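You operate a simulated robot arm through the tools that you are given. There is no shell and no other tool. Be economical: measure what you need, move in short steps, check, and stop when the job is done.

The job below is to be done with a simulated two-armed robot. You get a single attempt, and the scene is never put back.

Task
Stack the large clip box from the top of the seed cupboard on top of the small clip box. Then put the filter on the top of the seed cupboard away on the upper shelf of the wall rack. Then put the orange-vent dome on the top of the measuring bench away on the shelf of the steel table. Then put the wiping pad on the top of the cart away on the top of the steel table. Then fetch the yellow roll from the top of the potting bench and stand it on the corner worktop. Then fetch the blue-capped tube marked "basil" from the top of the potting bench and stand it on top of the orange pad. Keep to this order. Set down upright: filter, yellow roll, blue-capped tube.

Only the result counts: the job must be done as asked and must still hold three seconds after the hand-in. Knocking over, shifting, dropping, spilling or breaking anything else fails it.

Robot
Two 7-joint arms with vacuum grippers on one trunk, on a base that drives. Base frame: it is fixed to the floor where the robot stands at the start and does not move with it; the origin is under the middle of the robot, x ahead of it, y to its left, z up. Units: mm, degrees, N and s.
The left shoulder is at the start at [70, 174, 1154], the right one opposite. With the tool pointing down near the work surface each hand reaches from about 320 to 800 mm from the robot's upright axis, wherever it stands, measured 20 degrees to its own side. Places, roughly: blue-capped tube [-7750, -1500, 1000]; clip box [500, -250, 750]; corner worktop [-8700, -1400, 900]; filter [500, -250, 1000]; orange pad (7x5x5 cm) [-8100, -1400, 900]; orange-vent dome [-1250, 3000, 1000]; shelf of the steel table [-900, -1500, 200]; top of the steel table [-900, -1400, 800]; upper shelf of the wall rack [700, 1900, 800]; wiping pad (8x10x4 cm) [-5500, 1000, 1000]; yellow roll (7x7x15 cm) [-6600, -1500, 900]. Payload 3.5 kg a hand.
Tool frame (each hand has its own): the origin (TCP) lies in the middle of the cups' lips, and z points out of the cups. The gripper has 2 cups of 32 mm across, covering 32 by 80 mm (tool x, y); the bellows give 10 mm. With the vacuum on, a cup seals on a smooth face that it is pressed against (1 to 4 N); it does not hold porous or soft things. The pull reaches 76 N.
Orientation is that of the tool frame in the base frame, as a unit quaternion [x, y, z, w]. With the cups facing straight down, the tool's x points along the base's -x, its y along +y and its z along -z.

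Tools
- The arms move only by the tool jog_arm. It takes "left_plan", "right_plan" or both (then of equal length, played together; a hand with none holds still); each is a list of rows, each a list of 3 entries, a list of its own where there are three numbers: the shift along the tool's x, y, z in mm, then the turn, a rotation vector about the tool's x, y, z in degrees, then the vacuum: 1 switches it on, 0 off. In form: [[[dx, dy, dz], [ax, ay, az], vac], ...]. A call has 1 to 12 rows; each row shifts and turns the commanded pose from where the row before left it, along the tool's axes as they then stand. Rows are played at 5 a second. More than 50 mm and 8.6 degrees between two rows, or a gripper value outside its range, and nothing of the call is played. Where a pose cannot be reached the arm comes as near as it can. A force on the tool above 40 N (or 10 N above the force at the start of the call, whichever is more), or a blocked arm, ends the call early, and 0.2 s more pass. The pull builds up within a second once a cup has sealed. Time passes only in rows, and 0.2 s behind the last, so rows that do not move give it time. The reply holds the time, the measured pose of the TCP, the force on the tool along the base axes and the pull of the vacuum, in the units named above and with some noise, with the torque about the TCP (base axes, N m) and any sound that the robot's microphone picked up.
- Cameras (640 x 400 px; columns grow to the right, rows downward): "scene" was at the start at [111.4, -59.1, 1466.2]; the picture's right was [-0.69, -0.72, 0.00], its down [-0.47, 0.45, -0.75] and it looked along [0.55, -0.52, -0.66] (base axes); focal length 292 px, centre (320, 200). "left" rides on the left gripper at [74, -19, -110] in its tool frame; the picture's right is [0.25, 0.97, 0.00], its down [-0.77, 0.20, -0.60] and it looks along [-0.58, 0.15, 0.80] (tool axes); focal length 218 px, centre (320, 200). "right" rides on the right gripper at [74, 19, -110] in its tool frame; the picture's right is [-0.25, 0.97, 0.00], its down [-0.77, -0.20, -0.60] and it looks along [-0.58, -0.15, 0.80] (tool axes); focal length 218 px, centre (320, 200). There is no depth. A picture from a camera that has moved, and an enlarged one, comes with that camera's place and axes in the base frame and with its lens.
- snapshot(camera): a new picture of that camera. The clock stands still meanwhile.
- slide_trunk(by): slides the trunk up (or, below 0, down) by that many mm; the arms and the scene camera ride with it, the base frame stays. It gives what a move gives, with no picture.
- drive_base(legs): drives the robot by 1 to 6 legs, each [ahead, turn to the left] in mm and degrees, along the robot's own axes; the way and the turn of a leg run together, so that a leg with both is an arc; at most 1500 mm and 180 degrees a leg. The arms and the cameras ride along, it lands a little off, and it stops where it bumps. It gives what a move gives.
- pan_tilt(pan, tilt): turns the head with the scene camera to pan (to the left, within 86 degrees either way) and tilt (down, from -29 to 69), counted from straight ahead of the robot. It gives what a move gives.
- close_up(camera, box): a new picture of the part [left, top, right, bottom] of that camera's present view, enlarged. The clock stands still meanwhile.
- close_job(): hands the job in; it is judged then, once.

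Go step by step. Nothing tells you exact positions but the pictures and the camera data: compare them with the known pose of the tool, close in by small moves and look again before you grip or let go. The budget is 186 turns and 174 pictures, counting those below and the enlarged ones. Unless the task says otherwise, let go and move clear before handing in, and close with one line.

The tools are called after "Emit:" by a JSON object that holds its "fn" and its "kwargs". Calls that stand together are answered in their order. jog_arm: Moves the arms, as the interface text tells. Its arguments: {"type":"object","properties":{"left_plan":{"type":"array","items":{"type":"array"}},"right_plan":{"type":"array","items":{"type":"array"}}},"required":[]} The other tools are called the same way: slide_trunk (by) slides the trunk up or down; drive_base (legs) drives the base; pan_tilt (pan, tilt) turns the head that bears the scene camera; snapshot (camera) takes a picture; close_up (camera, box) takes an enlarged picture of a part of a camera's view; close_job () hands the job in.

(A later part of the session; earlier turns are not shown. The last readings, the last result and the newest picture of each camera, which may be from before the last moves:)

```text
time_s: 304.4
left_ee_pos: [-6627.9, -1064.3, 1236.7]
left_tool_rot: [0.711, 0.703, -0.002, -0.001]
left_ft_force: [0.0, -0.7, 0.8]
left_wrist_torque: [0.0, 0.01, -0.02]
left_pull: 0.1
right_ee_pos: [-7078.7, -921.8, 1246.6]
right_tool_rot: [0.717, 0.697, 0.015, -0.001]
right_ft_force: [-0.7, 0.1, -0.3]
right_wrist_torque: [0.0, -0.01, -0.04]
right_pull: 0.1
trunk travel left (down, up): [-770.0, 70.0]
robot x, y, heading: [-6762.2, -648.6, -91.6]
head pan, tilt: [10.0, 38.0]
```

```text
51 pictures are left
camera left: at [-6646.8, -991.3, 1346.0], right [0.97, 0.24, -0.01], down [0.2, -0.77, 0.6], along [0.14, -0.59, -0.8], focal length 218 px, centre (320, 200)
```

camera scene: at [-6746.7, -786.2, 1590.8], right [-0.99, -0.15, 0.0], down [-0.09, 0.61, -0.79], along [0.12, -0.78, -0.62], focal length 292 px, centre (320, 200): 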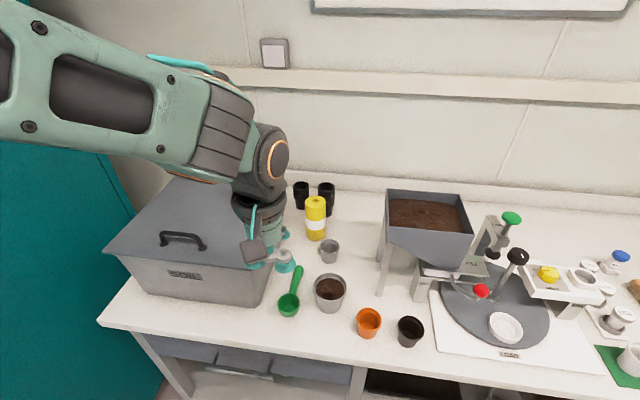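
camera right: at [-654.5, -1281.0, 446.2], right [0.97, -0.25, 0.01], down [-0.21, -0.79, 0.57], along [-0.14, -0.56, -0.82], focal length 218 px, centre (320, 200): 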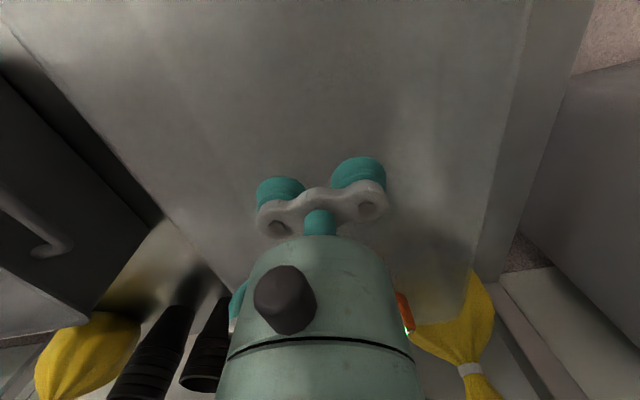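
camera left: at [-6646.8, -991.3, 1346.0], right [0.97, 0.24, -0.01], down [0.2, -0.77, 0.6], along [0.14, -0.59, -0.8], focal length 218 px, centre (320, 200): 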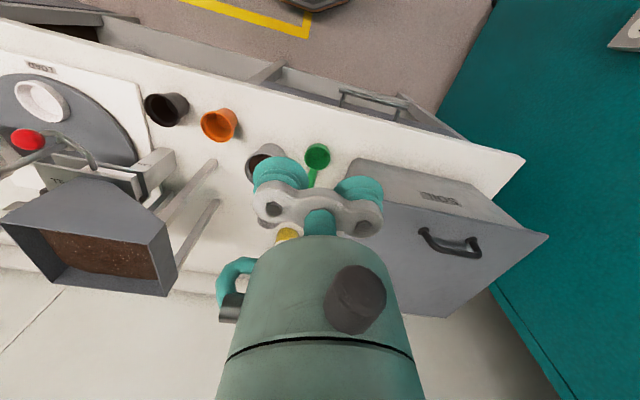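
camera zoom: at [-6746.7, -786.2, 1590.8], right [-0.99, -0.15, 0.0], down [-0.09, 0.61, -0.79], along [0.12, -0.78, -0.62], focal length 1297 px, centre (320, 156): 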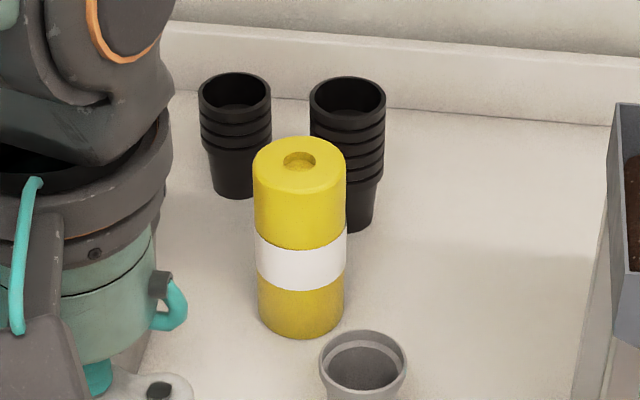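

The roll's top is a ring with a small central recess; beside it is the soil bin (x>-6574). I drive 110 mm closer and bring the left hand over it, using the +x-side cup so the rest stays clear of the bin.

Emit:
{"fn": "drive_base", "kwargs": {"legs": [[0, 1.5], [110, 0]]}}

Emit:
{"fn": "jog_arm", "kwargs": {"left_plan": [[[-45, -5, -10], [0, 0, 0], 0], [[-45, -5, 0], [0, 0, 0], 0], [[-45, -5, 0], [0, 0, 0], 0], [[-45, 0, 0], [0, 0, 0], 0], [[-45, 0, 0], [0, 0, 0], 0], [[-40, 0, 0], [0, 0, 0], 0]]}}

Emit:
{"fn": "close_up", "kwargs": {"camera": "scene", "box": [220, 130, 420, 290]}}

Emit:
{"fn": "snapshot", "kwargs": {"camera": "left"}}

```text
time_s: 306.0
left_ee_pos: [-6617.0, -1176.7, 1237.2]
left_tool_rot: [0.701, 0.713, -0.003, -0.001]
left_ft_force: [-0.7, -0.1, 0.4]
left_wrist_torque: [0.02, -0.01, 0.01]
left_pull: 0.0
right_ee_pos: [-7070.4, -1044.7, 1247.0]
right_tool_rot: [0.707, 0.707, 0.014, -0.002]
right_ft_force: [-1.0, 0.4, 0.1]
right_wrist_torque: [0.0, 0.02, -0.04]
right_pull: 0.1
trunk travel left (down, up): [-770.0, 70.0]
robot x, y, heading: [-6760.1, -764.4, -90.0]
head pan, tilt: [10.0, 38.0]
```

```text
time_s: 307.4
left_ee_pos: [-6632.2, -1447.6, 1248.0]
left_tool_rot: [0.702, 0.713, 0.0, -0.002]
left_ft_force: [-0.6, -0.7, -0.8]
left_wrist_torque: [0.0, 0.02, -0.02]
left_pull: 0.0
right_ee_pos: [-7070.9, -1049.7, 1246.5]
right_tool_rot: [0.707, 0.707, 0.016, -0.003]
right_ft_force: [0.0, 0.9, -0.1]
right_wrist_torque: [0.0, -0.03, 0.01]
right_pull: 0.1
trunk travel left (down, up): [-770.0, 70.0]
robot x, y, heading: [-6755.1, -765.7, -90.1]
head pan, tilt: [10.0, 38.0]
```

```text
2.50 times, centred on (320, 210) of scene
camera zoom: at [-6743.3, -904.5, 1590.4], right [-0.98, -0.17, 0.0], down [-0.11, 0.61, -0.79], along [0.14, -0.77, -0.62], focal length 730 px, centre (320, 175)
```

zoom: 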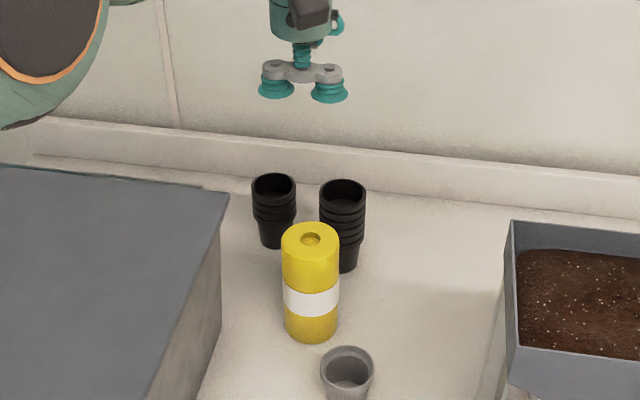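

```text
49 pictures are left
camera left: at [-6652.3, -1374.9, 1356.6], right [0.96, 0.27, 0.0], down [0.22, -0.77, 0.6], along [0.16, -0.58, -0.8], focal length 218 px, centre (320, 200)
```

left: 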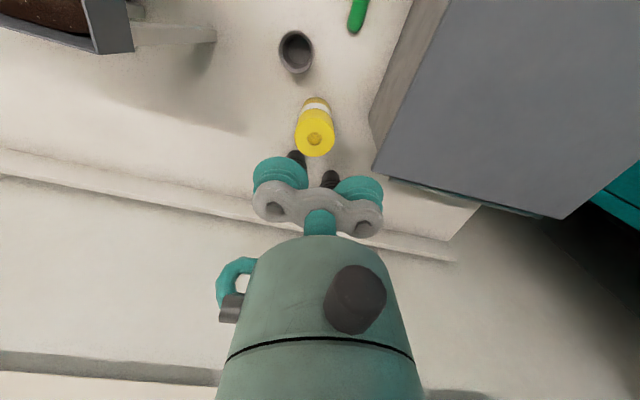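

The roll's top is at about [-6625,-1509,1007]. I move over it and descend to just above.

Emit:
{"fn": "jog_arm", "kwargs": {"left_plan": [[[-30, -8, 0], [0, 0, 0], 0], [[-31, -9, 0], [0, 0, 0], 0], [[0, 0, 45], [0, 0, 0], 0], [[0, 0, 45], [0, 0, 0], 0], [[0, 0, 45], [0, 0, 0], 0], [[0, 0, 45], [0, 0, 0], 0], [[0, 0, 30], [0, 0, 0], 0]]}}

Emit:
{"fn": "close_up", "kwargs": {"camera": "scene", "box": [250, 150, 390, 262]}}

Emit:
{"fn": "close_up", "kwargs": {"camera": "left", "box": [220, 80, 420, 220]}}

```text
time_s: 309.0
left_ee_pos: [-6643.5, -1493.2, 1037.5]
left_tool_rot: [0.701, 0.713, -0.002, -0.001]
left_ft_force: [0.0, -1.0, -0.5]
left_wrist_torque: [0.02, -0.01, -0.01]
left_pull: 0.0
left hand out of reach, approached as far as the arm can: row 2
right_ee_pos: [-7070.4, -1046.8, 1247.3]
right_tool_rot: [0.707, 0.707, 0.015, -0.002]
right_ft_force: [0.3, 0.2, -0.6]
right_wrist_torque: [0.02, 0.0, 0.01]
right_pull: 0.0
trunk travel left (down, up): [-770.0, 70.0]
robot x, y, heading: [-6759.2, -763.1, -89.9]
head pan, tilt: [10.0, 38.0]
```

```text
3.57 times, centred on (320, 206) of scene
camera zoom: at [-6743.5, -902.6, 1590.6], right [-0.98, -0.17, 0.0], down [-0.11, 0.61, -0.79], along [0.14, -0.78, -0.62], focal length 1042 px, centre (320, 179)
```

zoom: 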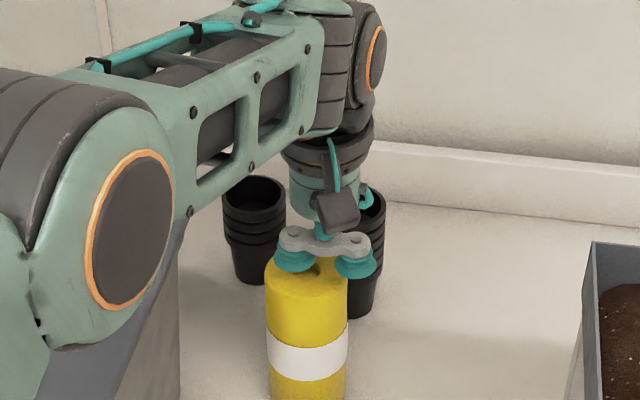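

```text
2.86 times, centred on (320, 150) of left
camera zoom: at [-6663.7, -1419.5, 1147.4], right [0.96, 0.27, 0.0], down [0.22, -0.77, 0.6], along [0.16, -0.58, -0.8], focal length 624 px, centre (320, 343)
```

zoom: 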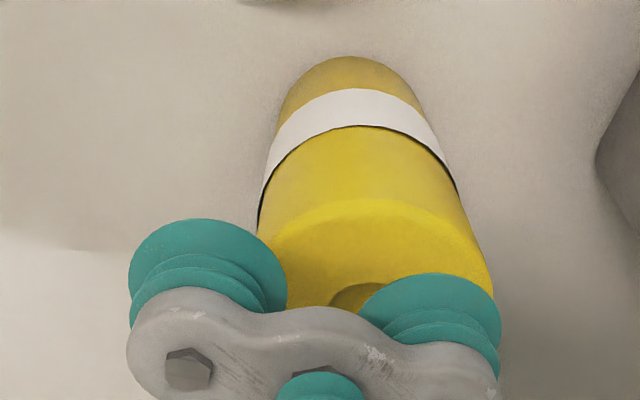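

The cup needs 10 mm forward and 7 mm sideways. I correct and descend with vacuum on.

Emit:
{"fn": "jog_arm", "kwargs": {"left_plan": [[[-10, -7, 8], [0, 0, 0], 1], [[0, 0, 6], [0, 0, 0], 1], [[0, 0, 4], [0, 0, 0], 1], [[0, 0, 4], [0, 0, 0], 1], [[0, 0, 4], [0, 0, 0], 1], [[0, 0, 0], [0, 0, 0], 1]]}}

```text
time_s: 310.4
left_ee_pos: [-6649.4, -1503.4, 1011.2]
left_tool_rot: [0.702, 0.712, -0.002, -0.001]
left_ft_force: [0.0, 0.5, -0.1]
left_wrist_torque: [-0.01, -0.61, -0.02]
left_pull: 38.2
right_ee_pos: [-7070.7, -1046.0, 1247.3]
right_tool_rot: [0.707, 0.707, 0.015, -0.001]
right_ft_force: [-0.2, 0.5, -0.6]
right_wrist_torque: [0.0, -0.02, 0.03]
right_pull: 0.1
trunk travel left (down, up): [-770.0, 70.0]
robot x, y, heading: [-6759.1, -766.7, -89.9]
head pan, tilt: [10.0, 38.0]
```

Sealed (38 N). I lift straight up and then pull back toward the robot.

Emit:
{"fn": "jog_arm", "kwargs": {"left_plan": [[[0, 0, -10], [0, 0, 0], 1], [[0, 0, -30], [0, 0, 0], 1], [[0, 0, -40], [0, 0, 0], 1], [[0, 0, -45], [0, 0, 0], 1], [[0, 0, -45], [0, 0, 0], 1], [[0, 0, -40], [0, 0, 0], 1], [[45, 0, 0], [0, 0, 0], 1], [[45, 0, 0], [0, 0, 0], 1], [[45, 0, 0], [0, 0, 0], 1], [[45, 0, 0], [0, 0, 0], 1], [[45, 0, 0], [0, 0, 0], 1], [[45, 0, 0], [0, 0, 0], 1]]}}

Emit:
{"fn": "snapshot", "kwargs": {"camera": "scene"}}

```text
time_s: 313.0
left_ee_pos: [-6649.6, -1229.8, 1225.6]
left_tool_rot: [0.702, 0.712, -0.003, -0.001]
left_ft_force: [0.4, 0.0, -1.0]
left_wrist_torque: [0.0, -0.63, -0.06]
left_pull: 38.1
right_ee_pos: [-7071.5, -1044.1, 1247.4]
right_tool_rot: [0.707, 0.707, 0.014, -0.001]
right_ft_force: [0.9, -0.3, -0.4]
right_wrist_torque: [-0.03, -0.03, -0.02]
right_pull: 0.1
trunk travel left (down, up): [-770.0, 70.0]
robot x, y, heading: [-6757.3, -765.6, -89.9]
head pan, tilt: [10.0, 38.0]
```

```text
46 pictures are left
camera scene: at [-6743.1, -898.9, 1590.9], right [-0.98, -0.17, 0.0], down [-0.11, 0.61, -0.79], along [0.14, -0.78, -0.61], focal length 292 px, centre (320, 200)
```

scene: 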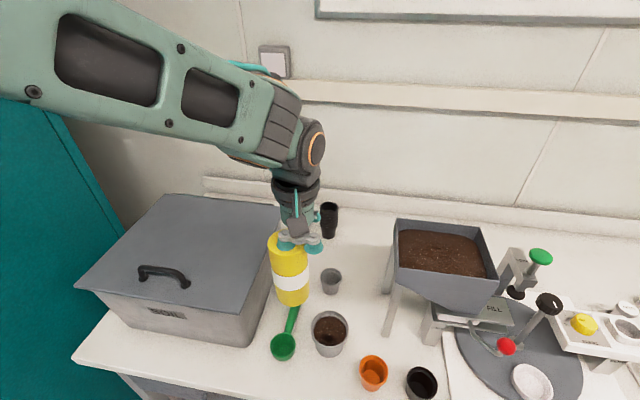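

The roll hangs securely. I back away and drive west to view the corner worktop.

Emit:
{"fn": "drive_base", "kwargs": {"legs": [[-500, 0], [0, -90], [1000, 0]]}}

Emit:
{"fn": "pan_tilt", "kwargs": {"pan": 35, "tilt": 25}}

Emit:
{"fn": "snapshot", "kwargs": {"camera": "scene"}}

```text
time_s: 324.5
left_ee_pos: [-8216.0, -376.1, 1224.8]
left_tool_rot: [1.0, 0.008, 0.0, -0.003]
left_ft_force: [0.7, -1.0, -3.4]
left_wrist_torque: [-0.64, -0.02, -0.05]
left_pull: 37.3
right_ee_pos: [-8028.9, 44.1, 1247.7]
right_tool_rot: [1.0, 0.001, 0.012, 0.01]
right_ft_force: [-0.1, -0.1, -0.1]
right_wrist_torque: [0.01, -0.04, 0.02]
right_pull: 0.0
trunk travel left (down, up): [-770.0, 70.0]
robot x, y, heading: [-7745.8, -271.2, 179.8]
head pan, tilt: [10.0, 38.0]
```

```text
time_s: 325.4
left_ee_pos: [-8215.9, -376.6, 1224.1]
left_tool_rot: [1.0, 0.007, -0.001, -0.003]
left_ft_force: [-0.2, -0.5, -2.9]
left_wrist_torque: [-0.64, 0.0, -0.04]
left_pull: 38.1
right_ee_pos: [-8029.2, 44.6, 1245.9]
right_tool_rot: [1.0, 0.0, 0.012, 0.009]
right_ft_force: [-0.4, 0.4, 0.2]
right_wrist_torque: [0.02, -0.01, 0.01]
right_pull: 0.3
trunk travel left (down, up): [-770.0, 70.0]
robot x, y, heading: [-7748.1, -268.8, 179.8]
head pan, tilt: [35.0, 25.0]
```

```text
45 pictures are left
camera scene: at [-7875.0, -321.2, 1611.0], right [-0.57, 0.82, 0.0], down [0.35, 0.24, -0.91], along [-0.74, -0.52, -0.42], focal length 292 px, centre (320, 200)
```

scene: 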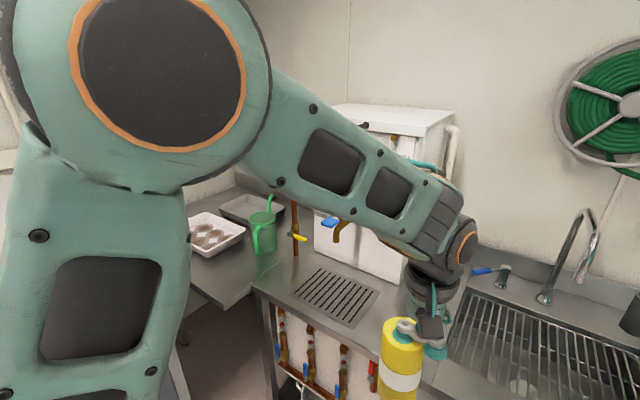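

The corner worktop (grey steel) has a free area near [-8410,-1130], right of the watering can. I raise the trunk, and drive to about [-7920,-720] facing it.

Emit:
{"fn": "slide_trunk", "kwargs": {"by": 60}}

Emit:
{"fn": "drive_base", "kwargs": {"legs": [[0, 69], [470, 0], [0, -43]]}}

Emit:
{"fn": "pan_tilt", "kwargs": {"pan": -5, "tilt": 40}}

Emit:
{"fn": "snapshot", "kwargs": {"camera": "scene"}}

Emit:
{"fn": "snapshot", "kwargs": {"camera": "left"}}

```text
time_s: 326.4
left_ee_pos: [-8217.4, -374.8, 1284.4]
left_tool_rot: [1.0, 0.008, 0.0, -0.003]
left_ft_force: [-0.1, -0.1, -2.4]
left_wrist_torque: [-0.63, 0.0, -0.04]
left_pull: 37.5
right_ee_pos: [-8030.4, 43.1, 1306.7]
right_tool_rot: [1.0, 0.0, 0.012, 0.01]
right_ft_force: [-0.6, 0.1, -0.5]
right_wrist_torque: [0.01, 0.02, 0.0]
right_pull: 0.0
trunk travel left (down, up): [-830.0, 10.0]
robot x, y, heading: [-7748.9, -271.8, 180.0]
head pan, tilt: [35.0, 25.0]
```

```text
time_s: 334.3
left_ee_pos: [-8284.7, -1037.6, 1284.4]
left_tool_rot: [0.97, 0.242, -0.001, -0.002]
left_ft_force: [1.3, -0.4, -2.6]
left_wrist_torque: [-0.56, -0.31, -0.04]
left_pull: 37.8
right_ee_pos: [-8311.0, -577.9, 1308.0]
right_tool_rot: [0.972, 0.235, 0.015, 0.006]
right_ft_force: [0.1, 0.4, 0.5]
right_wrist_torque: [-0.04, 0.0, 0.04]
right_pull: 0.1
trunk travel left (down, up): [-830.0, 10.0]
robot x, y, heading: [-7917.7, -728.5, -153.2]
head pan, tilt: [35.0, 25.0]
```

```text
time_s: 335.4
left_ee_pos: [-8284.7, -1037.0, 1284.9]
left_tool_rot: [0.97, 0.242, -0.002, -0.001]
left_ft_force: [0.0, -0.6, -1.9]
left_wrist_torque: [-0.57, -0.31, -0.09]
left_pull: 38.1
right_ee_pos: [-8311.2, -577.9, 1307.6]
right_tool_rot: [0.972, 0.234, 0.014, 0.006]
right_ft_force: [-0.3, 1.1, 0.1]
right_wrist_torque: [-0.01, -0.02, 0.01]
right_pull: 0.0
trunk travel left (down, up): [-830.0, 10.0]
robot x, y, heading: [-7921.3, -728.5, -152.9]
head pan, tilt: [-5.0, 40.0]
```

```text
44 pictures are left
camera scene: at [-8041.9, -783.9, 1647.7], right [-0.38, 0.93, 0.0], down [0.6, 0.24, -0.77], along [-0.71, -0.29, -0.64], focal length 292 px, centre (320, 200)
```

scene: 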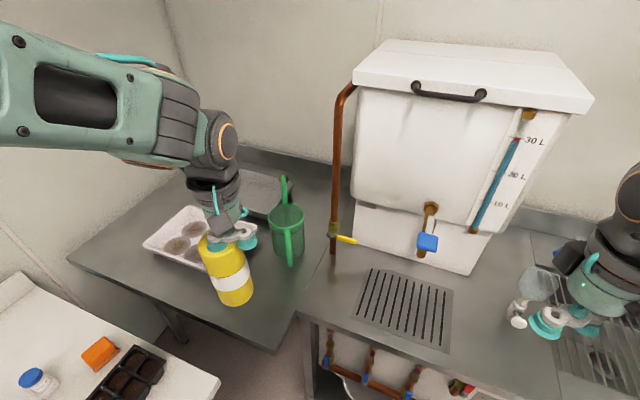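

```text
43 pictures are left
camera left: at [-8229.9, -986.1, 1394.1], right [0.68, -0.74, -0.01], down [-0.58, -0.54, 0.6], along [-0.45, -0.41, -0.8], focal length 218 px, centre (320, 200)
```

left: 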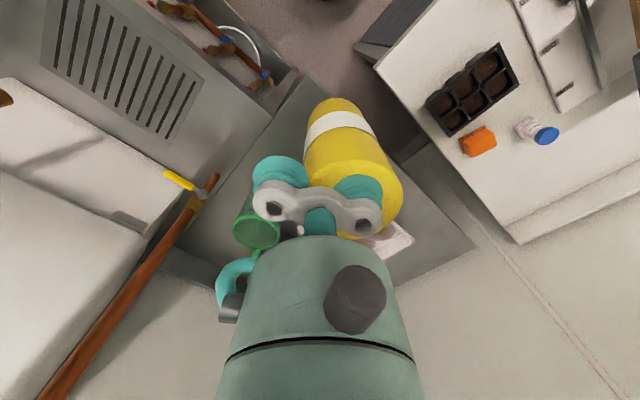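

The free area near the worktop's front corner is about [-8385,-1115]. I move 125 mm forward and lower partway, then check.

Emit:
{"fn": "jog_arm", "kwargs": {"left_plan": [[[-42, 0, 0], [0, 0, 0], 1], [[-42, 0, 0], [0, 0, 0], 1], [[-41, 0, 0], [0, 0, 0], 1], [[0, 0, 45], [0, 0, 0], 1], [[0, 0, 45], [0, 0, 0], 1], [[0, 0, 45], [0, 0, 0], 1], [[0, 0, 35], [0, 0, 0], 1]]}}

Emit:
{"fn": "snapshot", "kwargs": {"camera": "scene"}}

Emit:
{"fn": "snapshot", "kwargs": {"camera": "left"}}

```text
time_s: 337.0
left_ee_pos: [-8401.1, -1094.2, 1113.2]
left_tool_rot: [0.97, 0.241, 0.0, -0.003]
left_ft_force: [0.9, -0.3, -1.7]
left_wrist_torque: [-0.52, -0.29, -0.01]
left_pull: 37.5
right_ee_pos: [-8313.1, -578.2, 1306.9]
right_tool_rot: [0.972, 0.234, 0.014, 0.007]
right_ft_force: [-0.6, 0.3, 0.6]
right_wrist_torque: [-0.01, 0.03, -0.01]
right_pull: 0.1
trunk travel left (down, up): [-830.0, 10.0]
robot x, y, heading: [-7920.4, -725.2, -152.8]
head pan, tilt: [-5.0, 40.0]
```

```text
42 pictures are left
camera scene: at [-8043.2, -784.2, 1647.6], right [-0.38, 0.93, 0.0], down [0.6, 0.24, -0.77], along [-0.71, -0.29, -0.64], focal length 292 px, centre (320, 200)
```

scene: 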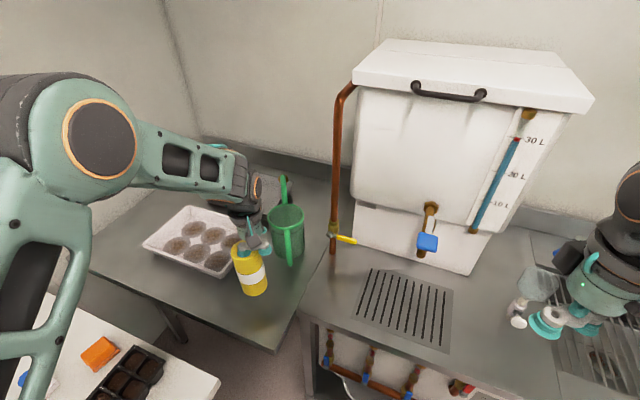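

```text
41 pictures are left
camera left: at [-8345.1, -1042.9, 1223.4], right [0.68, -0.74, 0.0], down [-0.58, -0.54, 0.6], along [-0.45, -0.41, -0.8], focal length 218 px, centre (320, 200)
```

left: 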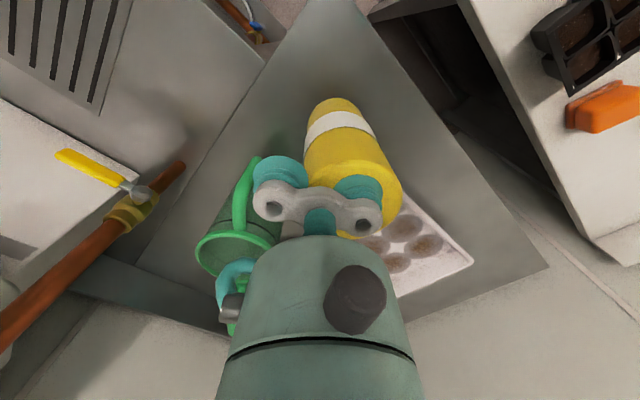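

The roll is above a clear patch with good margins. I lower it in steps to contact.

Emit:
{"fn": "jog_arm", "kwargs": {"left_plan": [[[5, 0, 30], [0, 0, 0], 1], [[0, 0, 15], [0, 0, 0], 1], [[0, 0, 8], [0, 0, 0], 1], [[0, 0, 5], [0, 0, 0], 1], [[0, 0, 4], [0, 0, 0], 1], [[0, 0, 4], [0, 0, 0], 1], [[0, 0, 4], [0, 0, 0], 1]]}}

Emit:
{"fn": "close_up", "kwargs": {"camera": "scene", "box": [180, 200, 340, 340]}}

```text
time_s: 338.6
left_ee_pos: [-8392.7, -1092.8, 1042.7]
left_tool_rot: [0.97, 0.242, -0.001, -0.002]
left_ft_force: [1.1, 0.1, -3.0]
left_wrist_torque: [-0.51, -0.29, -0.04]
left_pull: 38.3
right_ee_pos: [-8311.7, -577.7, 1307.7]
right_tool_rot: [0.972, 0.235, 0.015, 0.007]
right_ft_force: [0.3, -0.4, -0.6]
right_wrist_torque: [0.01, 0.03, -0.02]
right_pull: 0.0
trunk travel left (down, up): [-830.0, 10.0]
robot x, y, heading: [-7917.6, -730.0, -152.9]
head pan, tilt: [-5.0, 40.0]
```

```text
2.86 times, centred on (260, 270) of scene
camera zoom: at [-8042.3, -783.8, 1647.7], right [-0.38, 0.93, 0.0], down [0.6, 0.24, -0.77], along [-0.71, -0.29, -0.64], focal length 834 px, centre (491, 0)
```

zoom: 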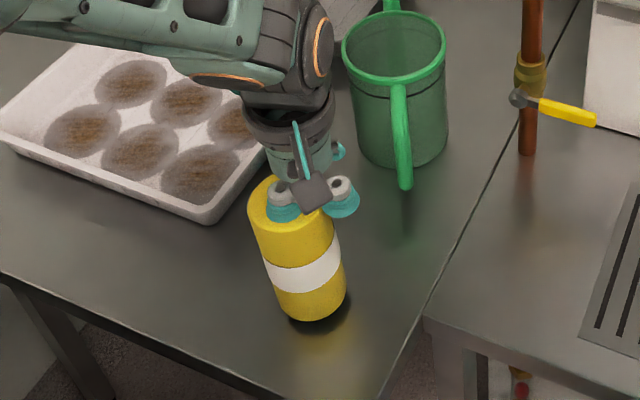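

Emit:
{"fn": "jog_arm", "kwargs": {"left_plan": [[[0, 0, 4], [0, 0, 0], 1], [[0, 0, 4], [0, 0, 0], 1], [[0, 0, 4], [0, 0, 0], 1], [[0, 0, 0], [0, 0, 0], 1]]}}

```text
time_s: 339.6
left_ee_pos: [-8392.6, -1093.2, 1031.3]
left_tool_rot: [0.97, 0.242, -0.001, -0.003]
left_ft_force: [0.0, -0.1, -2.7]
left_wrist_torque: [-0.52, -0.29, -0.02]
left_pull: 37.9
right_ee_pos: [-8311.4, -578.1, 1307.3]
right_tool_rot: [0.972, 0.234, 0.014, 0.007]
right_ft_force: [-0.1, 1.2, 0.0]
right_wrist_torque: [-0.01, 0.0, -0.01]
right_pull: 0.0
trunk travel left (down, up): [-830.0, 10.0]
robot x, y, heading: [-7919.8, -728.3, -153.0]
head pan, tilt: [-5.0, 40.0]
```

Emit:
{"fn": "jog_arm", "kwargs": {"left_plan": [[[0, 0, 4], [0, 0, 0], 1], [[0, 0, 4], [0, 0, 0], 1], [[0, 0, 3], [0, 0, 0], 1], [[0, 0, 0], [0, 0, 0], 1]]}}

Emit:
{"fn": "close_up", "kwargs": {"camera": "scene", "box": [180, 200, 340, 340]}}

```text
time_s: 340.6
left_ee_pos: [-8393.2, -1090.4, 1024.1]
left_tool_rot: [0.971, 0.241, -0.003, 0.0]
left_ft_force: [-7.1, 4.9, 27.9]
left_wrist_torque: [-0.99, -0.29, -0.12]
left_pull: 38.3
right_ee_pos: [-8309.3, -573.9, 1306.8]
right_tool_rot: [0.972, 0.234, 0.013, 0.008]
right_ft_force: [-1.1, 0.6, -0.2]
right_wrist_torque: [-0.01, -0.03, -0.02]
right_pull: 0.0
trunk travel left (down, up): [-830.0, 10.0]
robot x, y, heading: [-7919.3, -731.5, -153.0]
head pan, tilt: [-5.0, 40.0]
```

```text
2.86 times, centred on (260, 270) of scene
camera zoom: at [-8040.1, -779.0, 1648.1], right [-0.38, 0.93, 0.0], down [0.59, 0.24, -0.77], along [-0.71, -0.29, -0.64], focal length 834 px, centre (491, 0)
```

zoom: 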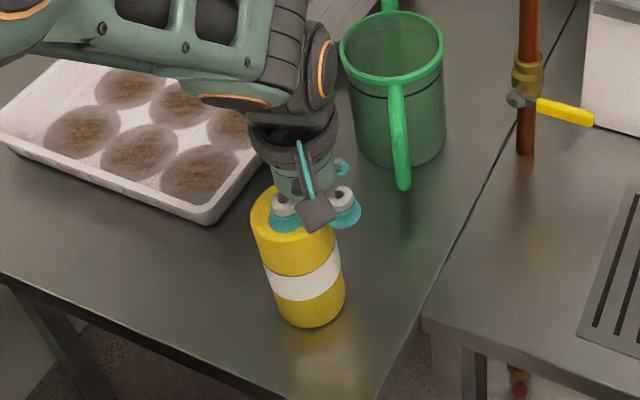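

The roll stands on the worktop (28 N). I ease off, release, and rise.

Emit:
{"fn": "jog_arm", "kwargs": {"left_plan": [[[0, 0, -4], [0, 0, 0], 1], [[0, 0, 0], [0, 0, 0], 0], [[0, 0, 0], [0, 0, 0], 0], [[0, 0, 0], [0, 0, 0], 0], [[0, 0, -4], [0, 0, 0], 0], [[0, 0, -15], [0, 0, 0], 0], [[0, 0, -40], [0, 0, 0], 0], [[0, 0, -45], [0, 0, 0], 0], [[0, 0, -45], [0, 0, 0], 0], [[0, 0, -45], [0, 0, 0], 0], [[40, 0, -20], [0, 0, 0], 0], [[45, 0, 0], [0, 0, 0], 0]]}}

Emit:
{"fn": "snapshot", "kwargs": {"camera": "scene"}}

```text
time_s: 343.2
left_ee_pos: [-8316.6, -1052.1, 1239.4]
left_tool_rot: [0.97, 0.242, -0.003, -0.002]
left_ft_force: [0.7, 0.4, -0.4]
left_wrist_torque: [-0.03, 0.01, 0.01]
left_pull: 0.0
right_ee_pos: [-8308.1, -577.8, 1307.7]
right_tool_rot: [0.972, 0.234, 0.012, 0.007]
right_ft_force: [-0.5, 0.2, 0.8]
right_wrist_torque: [0.04, -0.02, 0.0]
right_pull: 0.0
trunk travel left (down, up): [-830.0, 10.0]
robot x, y, heading: [-7916.5, -725.8, -152.9]
head pan, tilt: [-5.0, 40.0]
```

```text
38 pictures are left
camera scene: at [-8038.6, -782.4, 1648.0], right [-0.38, 0.93, 0.0], down [0.59, 0.24, -0.77], along [-0.71, -0.29, -0.64], focal length 292 px, centre (320, 200)
```

scene: 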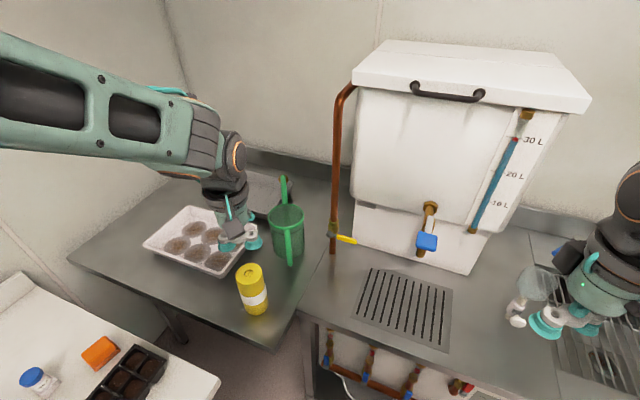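

The roll stands upright on the corner worktop. I back off and face the potting bench to find the "basil" tube.

Emit:
{"fn": "drive_base", "kwargs": {"legs": [[-300, 0], [0, 63]]}}

Emit:
{"fn": "pan_tilt", "kwargs": {"pan": -5, "tilt": 38}}

Emit:
{"fn": "snapshot", "kwargs": {"camera": "scene"}}

```text
time_s: 347.9
left_ee_pos: [-7567.6, -1101.7, 1239.0]
left_tool_rot: [0.714, 0.7, -0.003, 0.0]
left_ft_force: [-0.2, 0.2, 0.1]
left_wrist_torque: [0.04, 0.01, 0.0]
left_pull: 0.1
right_ee_pos: [-7978.0, -861.7, 1306.6]
right_tool_rot: [0.72, 0.694, 0.015, -0.001]
right_ft_force: [-0.3, 0.4, 0.0]
right_wrist_torque: [0.02, 0.02, 0.0]
right_pull: 0.1
trunk travel left (down, up): [-830.0, 10.0]
robot x, y, heading: [-7656.1, -591.0, -91.9]
head pan, tilt: [-5.0, 40.0]
```

```text
time_s: 348.5
left_ee_pos: [-7566.1, -1101.4, 1240.1]
left_tool_rot: [0.715, 0.7, -0.003, -0.002]
left_ft_force: [-0.1, 0.1, -0.5]
left_wrist_torque: [-0.02, 0.0, 0.0]
left_pull: 0.1
right_ee_pos: [-7977.2, -862.0, 1306.8]
right_tool_rot: [0.72, 0.694, 0.014, -0.001]
right_ft_force: [-0.4, 0.0, 0.3]
right_wrist_torque: [-0.01, -0.01, 0.01]
right_pull: 0.2
trunk travel left (down, up): [-830.0, 10.0]
robot x, y, heading: [-7649.8, -590.4, -91.8]
head pan, tilt: [-5.0, 38.0]
```

```text
37 pictures are left
camera scene: at [-7667.5, -728.7, 1650.7], right [-0.99, 0.12, 0.0], down [0.08, 0.61, -0.79], along [-0.1, -0.78, -0.62], focal length 292 px, centre (320, 200)
```

scene: 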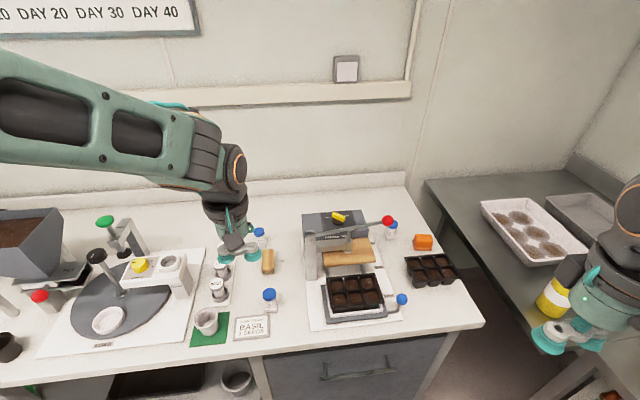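

Four blue-capped tubes are visible; I zoom in to read labels.

Emit:
{"fn": "close_up", "kwargs": {"camera": "scene", "box": [225, 215, 325, 345]}}

Emit:
{"fn": "close_up", "kwargs": {"camera": "scene", "box": [360, 205, 450, 320]}}

```text
3.08 times, centred on (275, 280) of scene
camera zoom: at [-7667.5, -728.7, 1650.7], right [-0.99, 0.12, 0.0], down [0.08, 0.61, -0.79], along [-0.1, -0.78, -0.62], focal length 898 px, centre (458, -46)
```

zoom: 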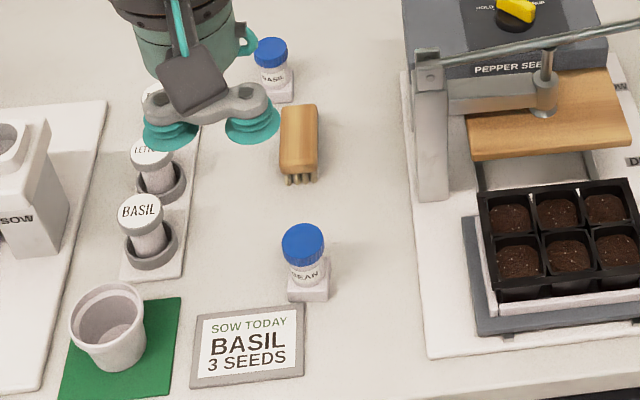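

```text
3.48 times, centred on (405, 262) of scene
camera zoom: at [-7667.5, -728.7, 1650.7], right [-0.99, 0.12, 0.0], down [0.08, 0.61, -0.79], along [-0.1, -0.78, -0.62], focal length 1015 px, centre (24, -17)
```

zoom: 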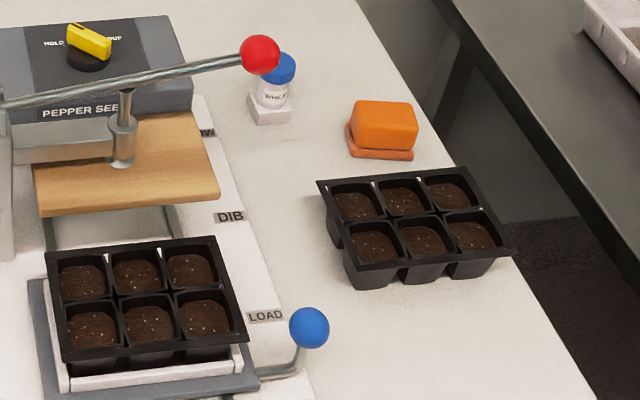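

One reads BEAN, one "WH…"; I zoom on the far one.

Emit:
{"fn": "close_up", "kwargs": {"camera": "scene", "box": [245, 222, 277, 252]}}

```text
13.33 times, centred on (261, 237) of scene
camera zoom: at [-7667.5, -728.7, 1650.7], right [-0.99, 0.12, 0.0], down [0.08, 0.61, -0.79], along [-0.1, -0.78, -0.62], focal length 3891 px, centre (1107, -293)
```

zoom: 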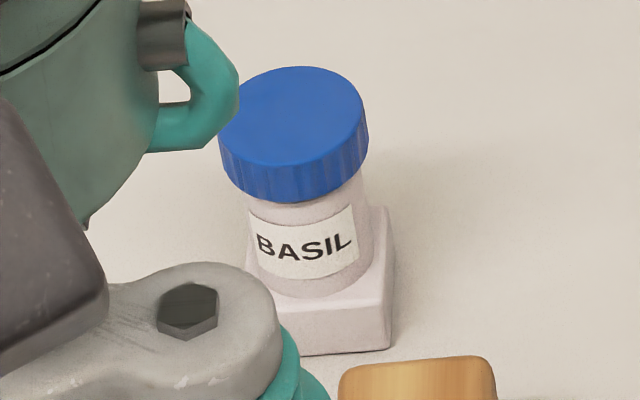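

The far-left tube is BASIL: cap top at about [-7548,-1495,923]. I lower the trunk and drive so the left arm reaches it.

Emit:
{"fn": "slide_trunk", "kwargs": {"by": -120}}

Emit:
{"fn": "drive_base", "kwargs": {"legs": [[0, -19], [188, 0], [0, 20.5]]}}

Emit:
{"fn": "jog_arm", "kwargs": {"left_plan": [[[-40, -8, 0], [0, 0, 0], 0], [[-45, -8, 0], [0, 0, 0], 0], [[-45, -8, 0], [0, 0, 0], 0]]}}

Emit:
{"fn": "snapshot", "kwargs": {"camera": "left"}}

Emit:
{"fn": "snapshot", "kwargs": {"camera": "scene"}}

```text
time_s: 350.0
left_ee_pos: [-7566.1, -1100.0, 1120.2]
left_tool_rot: [0.714, 0.7, -0.003, -0.001]
left_ft_force: [-0.3, -0.9, 0.3]
left_wrist_torque: [0.02, 0.04, 0.01]
left_pull: 0.0
right_ee_pos: [-7977.5, -859.9, 1187.1]
right_tool_rot: [0.72, 0.694, 0.015, 0.0]
right_ft_force: [0.1, 0.1, 0.3]
right_wrist_torque: [0.01, 0.02, -0.01]
right_pull: 0.1
trunk travel left (down, up): [-710.0, 130.0]
robot x, y, heading: [-7653.9, -592.8, -92.0]
head pan, tilt: [-5.0, 38.0]
```

```text
time_s: 353.7
left_ee_pos: [-7627.1, -1274.6, 1118.8]
left_tool_rot: [0.708, 0.706, -0.001, -0.001]
left_ft_force: [0.8, -0.1, 0.1]
left_wrist_torque: [-0.01, 0.04, 0.0]
left_pull: 0.0
right_ee_pos: [-8043.6, -1041.3, 1186.3]
right_tool_rot: [0.715, 0.699, 0.015, -0.001]
right_ft_force: [0.5, 0.3, -0.1]
right_wrist_torque: [0.01, 0.0, 0.01]
right_pull: 0.0
trunk travel left (down, up): [-710.0, 130.0]
robot x, y, heading: [-7723.2, -766.9, -90.9]
head pan, tilt: [-5.0, 38.0]
```

```text
time_s: 354.5
left_ee_pos: [-7648.6, -1403.6, 1123.0]
left_tool_rot: [0.709, 0.706, -0.002, -0.003]
left_ft_force: [-0.2, -0.3, 0.2]
left_wrist_torque: [0.0, -0.01, -0.01]
left_pull: 0.1
right_ee_pos: [-8042.1, -1043.8, 1185.1]
right_tool_rot: [0.715, 0.699, 0.015, -0.003]
right_ft_force: [0.0, -0.3, -0.7]
right_wrist_torque: [0.03, 0.0, 0.0]
right_pull: 0.0
trunk travel left (down, up): [-710.0, 130.0]
robot x, y, heading: [-7721.6, -767.3, -91.1]
head pan, tilt: [-5.0, 38.0]
```

```text
33 pictures are left
camera left: at [-7668.6, -1330.7, 1232.8], right [0.97, 0.25, 0.0], down [0.2, -0.77, 0.6], along [0.15, -0.59, -0.8], focal length 218 px, centre (320, 200)
```

left: 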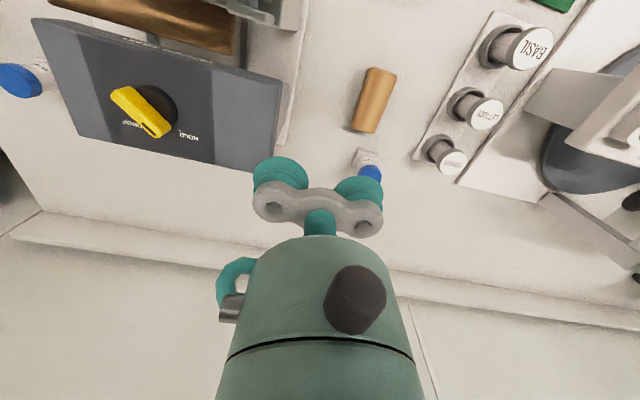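

```text
32 pictures are left
camera scene: at [-7733.8, -906.8, 1530.5], right [-0.99, 0.11, 0.0], down [0.07, 0.61, -0.79], along [-0.08, -0.78, -0.62], focal length 292 px, centre (320, 200)
```

scene: 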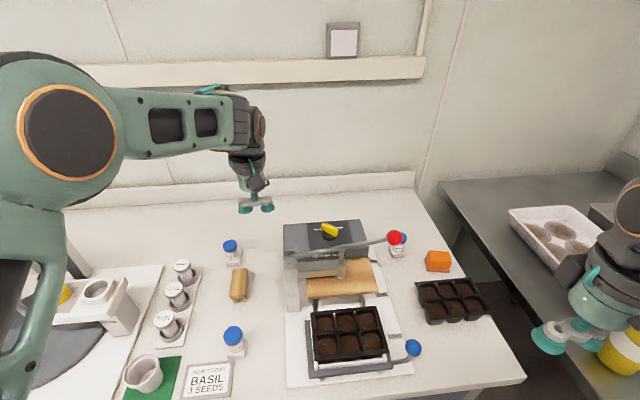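

The cap is at about [-7556,-1461,960]. I move the +x-side cup over it and lower to about 30 mm above.

Emit:
{"fn": "jog_arm", "kwargs": {"left_plan": [[[-20, 35, 0], [0, 0, 0], 0], [[-20, 33, 0], [0, 0, 0], 0], [[-17, 0, 30], [0, 0, 0], 0], [[0, 0, 40], [0, 0, 0], 0], [[0, 0, 40], [0, 0, 0], 0]]}}

Emit:
{"fn": "close_up", "kwargs": {"camera": "left", "box": [260, 90, 420, 220]}}

Emit:
{"fn": "close_up", "kwargs": {"camera": "scene", "box": [180, 190, 280, 270]}}

```text
time_s: 355.7
left_ee_pos: [-7583.0, -1464.3, 1006.9]
left_tool_rot: [0.708, 0.706, -0.002, -0.002]
left_ft_force: [0.5, -0.4, 0.1]
left_wrist_torque: [0.0, 0.03, 0.0]
left_pull: 0.1
right_ee_pos: [-8042.1, -1044.5, 1186.6]
right_tool_rot: [0.714, 0.7, 0.015, -0.002]
right_ft_force: [-0.2, -0.1, 0.2]
right_wrist_torque: [0.0, 0.03, 0.0]
right_pull: 0.0
trunk travel left (down, up): [-710.0, 130.0]
robot x, y, heading: [-7726.5, -768.5, -91.0]
head pan, tilt: [-5.0, 38.0]
```

```text
3.08 times, centred on (340, 155) of left
camera zoom: at [-7602.4, -1390.1, 1116.6], right [0.97, 0.25, -0.01], down [0.2, -0.77, 0.6], along [0.15, -0.59, -0.8], focal length 672 px, centre (258, 338)
```

zoom: 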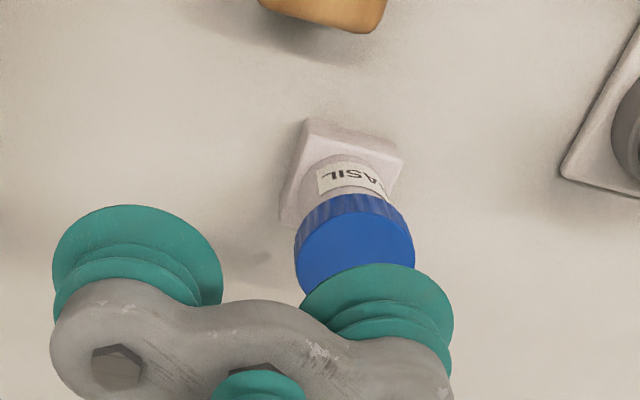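

```text
5.00 times, centred on (230, 230) of scene
camera zoom: at [-7732.9, -905.8, 1530.7], right [-0.99, 0.11, 0.0], down [0.07, 0.61, -0.79], along [-0.08, -0.78, -0.62], focal length 1459 px, centre (770, 50)
```

zoom: 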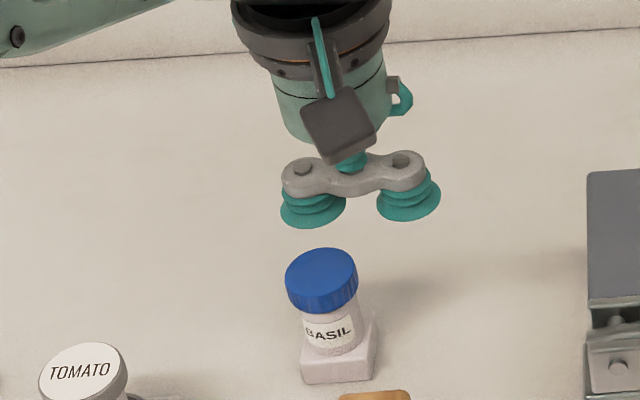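

Using the cup itself as reference, the cap is about [-7552,-1478]. I correct, lower 30 mm, and look again.

Emit:
{"fn": "jog_arm", "kwargs": {"left_plan": [[[-14, 7, 10], [0, 0, 0], 0], [[0, 0, 18], [0, 0, 0], 0]]}}

Emit:
{"fn": "close_up", "kwargs": {"camera": "left", "box": [260, 90, 420, 220]}}

Emit:
{"fn": "close_up", "kwargs": {"camera": "scene", "box": [180, 190, 280, 270]}}

```text
time_s: 356.3
left_ee_pos: [-7576.0, -1475.9, 980.3]
left_tool_rot: [0.709, 0.705, -0.001, -0.003]
left_ft_force: [0.1, -0.6, -0.2]
left_wrist_torque: [0.0, 0.0, -0.02]
left_pull: 0.0
right_ee_pos: [-8042.8, -1042.9, 1187.7]
right_tool_rot: [0.715, 0.699, 0.015, -0.003]
right_ft_force: [-0.1, -0.4, 0.2]
right_wrist_torque: [0.02, 0.02, 0.01]
right_pull: 0.1
trunk travel left (down, up): [-710.0, 130.0]
robot x, y, heading: [-7721.0, -767.8, -91.2]
head pan, tilt: [-5.0, 38.0]
```

```text
3.08 times, centred on (340, 155) of left
camera zoom: at [-7596.1, -1402.0, 1089.4], right [0.97, 0.25, 0.0], down [0.2, -0.77, 0.6], along [0.15, -0.59, -0.8], focal length 672 px, centre (258, 338)
```

zoom: 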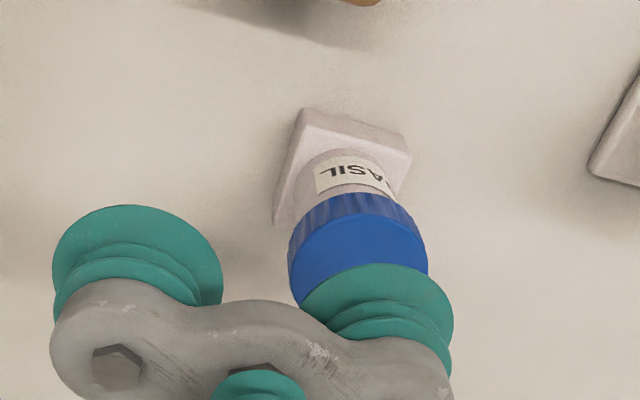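

```text
5.00 times, centred on (230, 230) of scene
camera zoom: at [-7733.6, -905.2, 1530.7], right [-0.99, 0.11, 0.0], down [0.07, 0.61, -0.79], along [-0.08, -0.78, -0.62], focal length 1459 px, centre (770, 50)
```

zoom: 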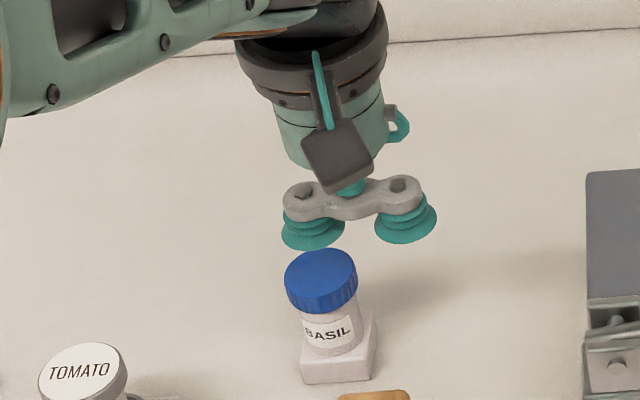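

The cup is within a few mm of the cap axis. I correct slightly, lower to about 10 mm above, and take one more look.

Emit:
{"fn": "jog_arm", "kwargs": {"left_plan": [[[-4, -2, 8], [0, 0, 0], 0], [[0, 0, 6], [0, 0, 0], 0]]}}

Emit:
{"fn": "close_up", "kwargs": {"camera": "left", "box": [300, 110, 400, 190]}}

Emit:
{"fn": "close_up", "kwargs": {"camera": "scene", "box": [205, 215, 255, 255]}}

```text
time_s: 356.9
left_ee_pos: [-7578.3, -1480.4, 967.7]
left_tool_rot: [0.709, 0.705, -0.003, -0.001]
left_ft_force: [0.2, 0.2, -0.2]
left_wrist_torque: [0.03, 0.02, 0.0]
left_pull: 0.0
right_ee_pos: [-8043.1, -1042.3, 1187.2]
right_tool_rot: [0.714, 0.7, 0.016, -0.002]
right_ft_force: [-1.2, 0.1, -0.1]
right_wrist_torque: [-0.01, -0.04, 0.04]
right_pull: 0.1
trunk travel left (down, up): [-710.0, 130.0]
robot x, y, heading: [-7724.1, -769.2, -91.0]
head pan, tilt: [-5.0, 38.0]
```

```text
5.00 times, centred on (350, 150) of left
camera zoom: at [-7597.9, -1405.5, 1076.5], right [0.97, 0.25, -0.01], down [0.2, -0.77, 0.6], along [0.15, -0.59, -0.8], focal length 1091 px, centre (170, 450)
```

zoom: 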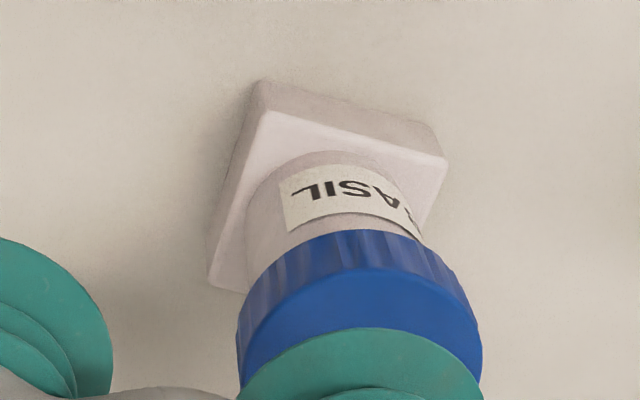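

```text
10.00 times, centred on (230, 235) of scene
camera zoom: at [-7733.8, -904.6, 1530.7], right [-0.99, 0.11, 0.0], down [0.07, 0.61, -0.79], along [-0.08, -0.78, -0.62], focal length 2918 px, centre (1220, -150)
```

zoom: 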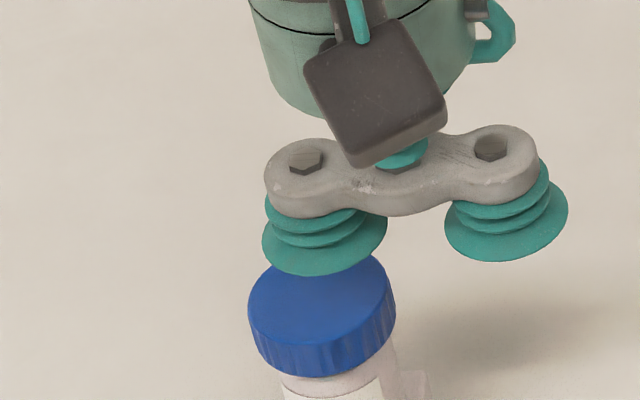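

The cap looks 38 mm wide, ~27 mm below the cup, offset about +4 mm in x and 4 mm farther. I correct, lower 16 mm and recheck.

Emit:
{"fn": "jog_arm", "kwargs": {"left_plan": [[[-4, 4, 8], [0, 0, 0], 0], [[0, 0, 8], [0, 0, 0], 0]]}}

Emit:
{"fn": "close_up", "kwargs": {"camera": "left", "box": [300, 110, 400, 190]}}

Emit:
{"fn": "close_up", "kwargs": {"camera": "scene", "box": [205, 215, 255, 255]}}

```text
time_s: 357.5
left_ee_pos: [-7574.1, -1483.3, 951.3]
left_tool_rot: [0.709, 0.706, -0.003, -0.001]
left_ft_force: [0.2, -0.4, -0.8]
left_wrist_torque: [-0.04, -0.02, -0.03]
left_pull: 0.0
right_ee_pos: [-8041.5, -1041.9, 1187.1]
right_tool_rot: [0.715, 0.699, 0.015, -0.002]
right_ft_force: [-0.8, 0.1, 0.3]
right_wrist_torque: [0.01, -0.01, 0.03]
right_pull: 0.2
trunk travel left (down, up): [-710.0, 130.0]
robot x, y, heading: [-7725.1, -767.8, -90.9]
head pan, tilt: [-5.0, 38.0]
```

```text
5.00 times, centred on (350, 150) of left
camera zoom: at [-7593.9, -1410.1, 1060.7], right [0.97, 0.25, 0.0], down [0.2, -0.77, 0.6], along [0.15, -0.59, -0.8], focal length 1091 px, centre (170, 450)
```

zoom: 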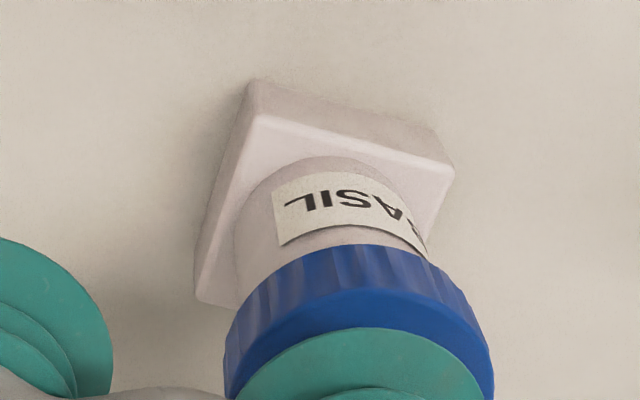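

```text
10.00 times, centred on (230, 235) of scene
camera zoom: at [-7733.8, -904.6, 1530.7], right [-0.99, 0.11, 0.0], down [0.07, 0.61, -0.79], along [-0.08, -0.78, -0.62], focal length 2918 px, centre (1220, -150)
```

zoom: 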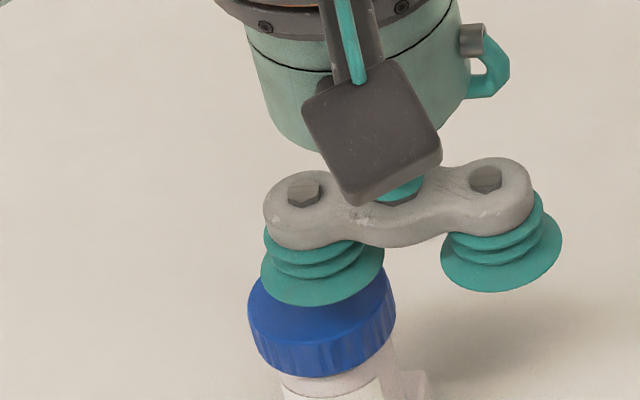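

Nearly concentric: remaining offset about 2–3 mm. I correct and descend to contact with vacuum on.

Emit:
{"fn": "jog_arm", "kwargs": {"left_plan": [[[-3, 2, 5], [0, 0, 0], 1], [[0, 0, 4], [0, 0, 0], 1], [[0, 0, 3], [0, 0, 0], 1], [[0, 0, 3], [0, 0, 0], 1], [[0, 0, 2], [0, 0, 0], 1], [[0, 0, 0], [0, 0, 0], 1]]}}

Emit:
{"fn": "close_up", "kwargs": {"camera": "scene", "box": [205, 215, 255, 255]}}

```text
time_s: 358.9
left_ee_pos: [-7573.4, -1487.9, 934.4]
left_tool_rot: [0.709, 0.706, -0.002, -0.001]
left_ft_force: [0.3, -0.4, -0.1]
left_wrist_torque: [-0.06, -0.82, 0.05]
left_pull: 37.5
right_ee_pos: [-8042.3, -1041.9, 1187.1]
right_tool_rot: [0.714, 0.7, 0.015, -0.002]
right_ft_force: [-0.5, -0.2, 0.2]
right_wrist_torque: [0.01, -0.02, 0.04]
right_pull: 0.0
trunk travel left (down, up): [-710.0, 130.0]
robot x, y, heading: [-7723.5, -769.2, -91.0]
head pan, tilt: [-5.0, 38.0]
```

```text
10.00 times, centred on (230, 235) of scene
camera zoom: at [-7733.9, -904.5, 1530.7], right [-0.99, 0.11, 0.0], down [0.07, 0.61, -0.79], along [-0.08, -0.78, -0.62], focal length 2918 px, centre (1220, -150)
```

zoom: 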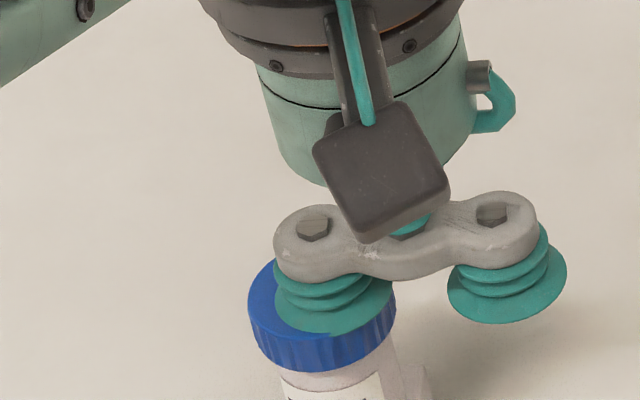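

Sealed (37.5 N). I lift gently and check what comes up.

Emit:
{"fn": "jog_arm", "kwargs": {"left_plan": [[[0, 0, -4], [0, 0, 0], 1], [[0, 0, -6], [0, 0, 0], 1], [[0, 0, -20], [0, 0, 0], 1], [[0, 0, -30], [0, 0, 0], 1], [[0, 0, -40], [0, 0, 0], 1]]}}

Emit:
{"fn": "snapshot", "kwargs": {"camera": "scene"}}

Emit:
{"fn": "close_up", "kwargs": {"camera": "left", "box": [260, 60, 420, 190]}}

```text
time_s: 360.1
left_ee_pos: [-7574.4, -1483.0, 1036.2]
left_tool_rot: [0.709, 0.705, -0.002, 0.0]
left_ft_force: [0.9, 0.9, -0.8]
left_wrist_torque: [-0.03, -0.82, 0.07]
left_pull: 38.0
right_ee_pos: [-8041.5, -1041.1, 1187.7]
right_tool_rot: [0.714, 0.7, 0.016, -0.001]
right_ft_force: [0.5, 0.3, -1.0]
right_wrist_torque: [0.02, 0.01, 0.01]
right_pull: 0.0
trunk travel left (down, up): [-710.0, 130.0]
robot x, y, heading: [-7725.6, -769.1, -91.1]
head pan, tilt: [-5.0, 38.0]
```

```text
22 pictures are left
camera scene: at [-7734.0, -902.9, 1530.8], right [-0.99, 0.11, 0.0], down [0.07, 0.61, -0.79], along [-0.08, -0.78, -0.61], focal length 292 px, centre (320, 200)
```

scene: 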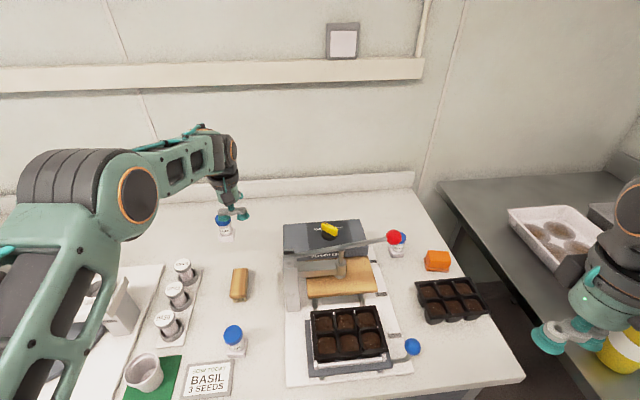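

```text
3.08 times, centred on (340, 125) of left
camera zoom: at [-7593.9, -1409.7, 1145.9], right [0.97, 0.25, -0.01], down [0.2, -0.77, 0.6], along [0.15, -0.59, -0.8], focal length 672 px, centre (258, 431)
```

zoom: 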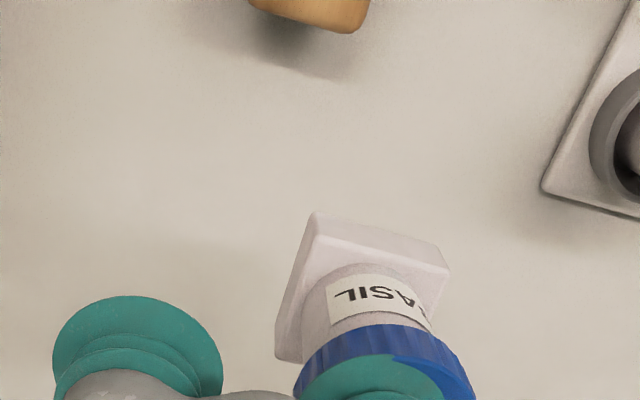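

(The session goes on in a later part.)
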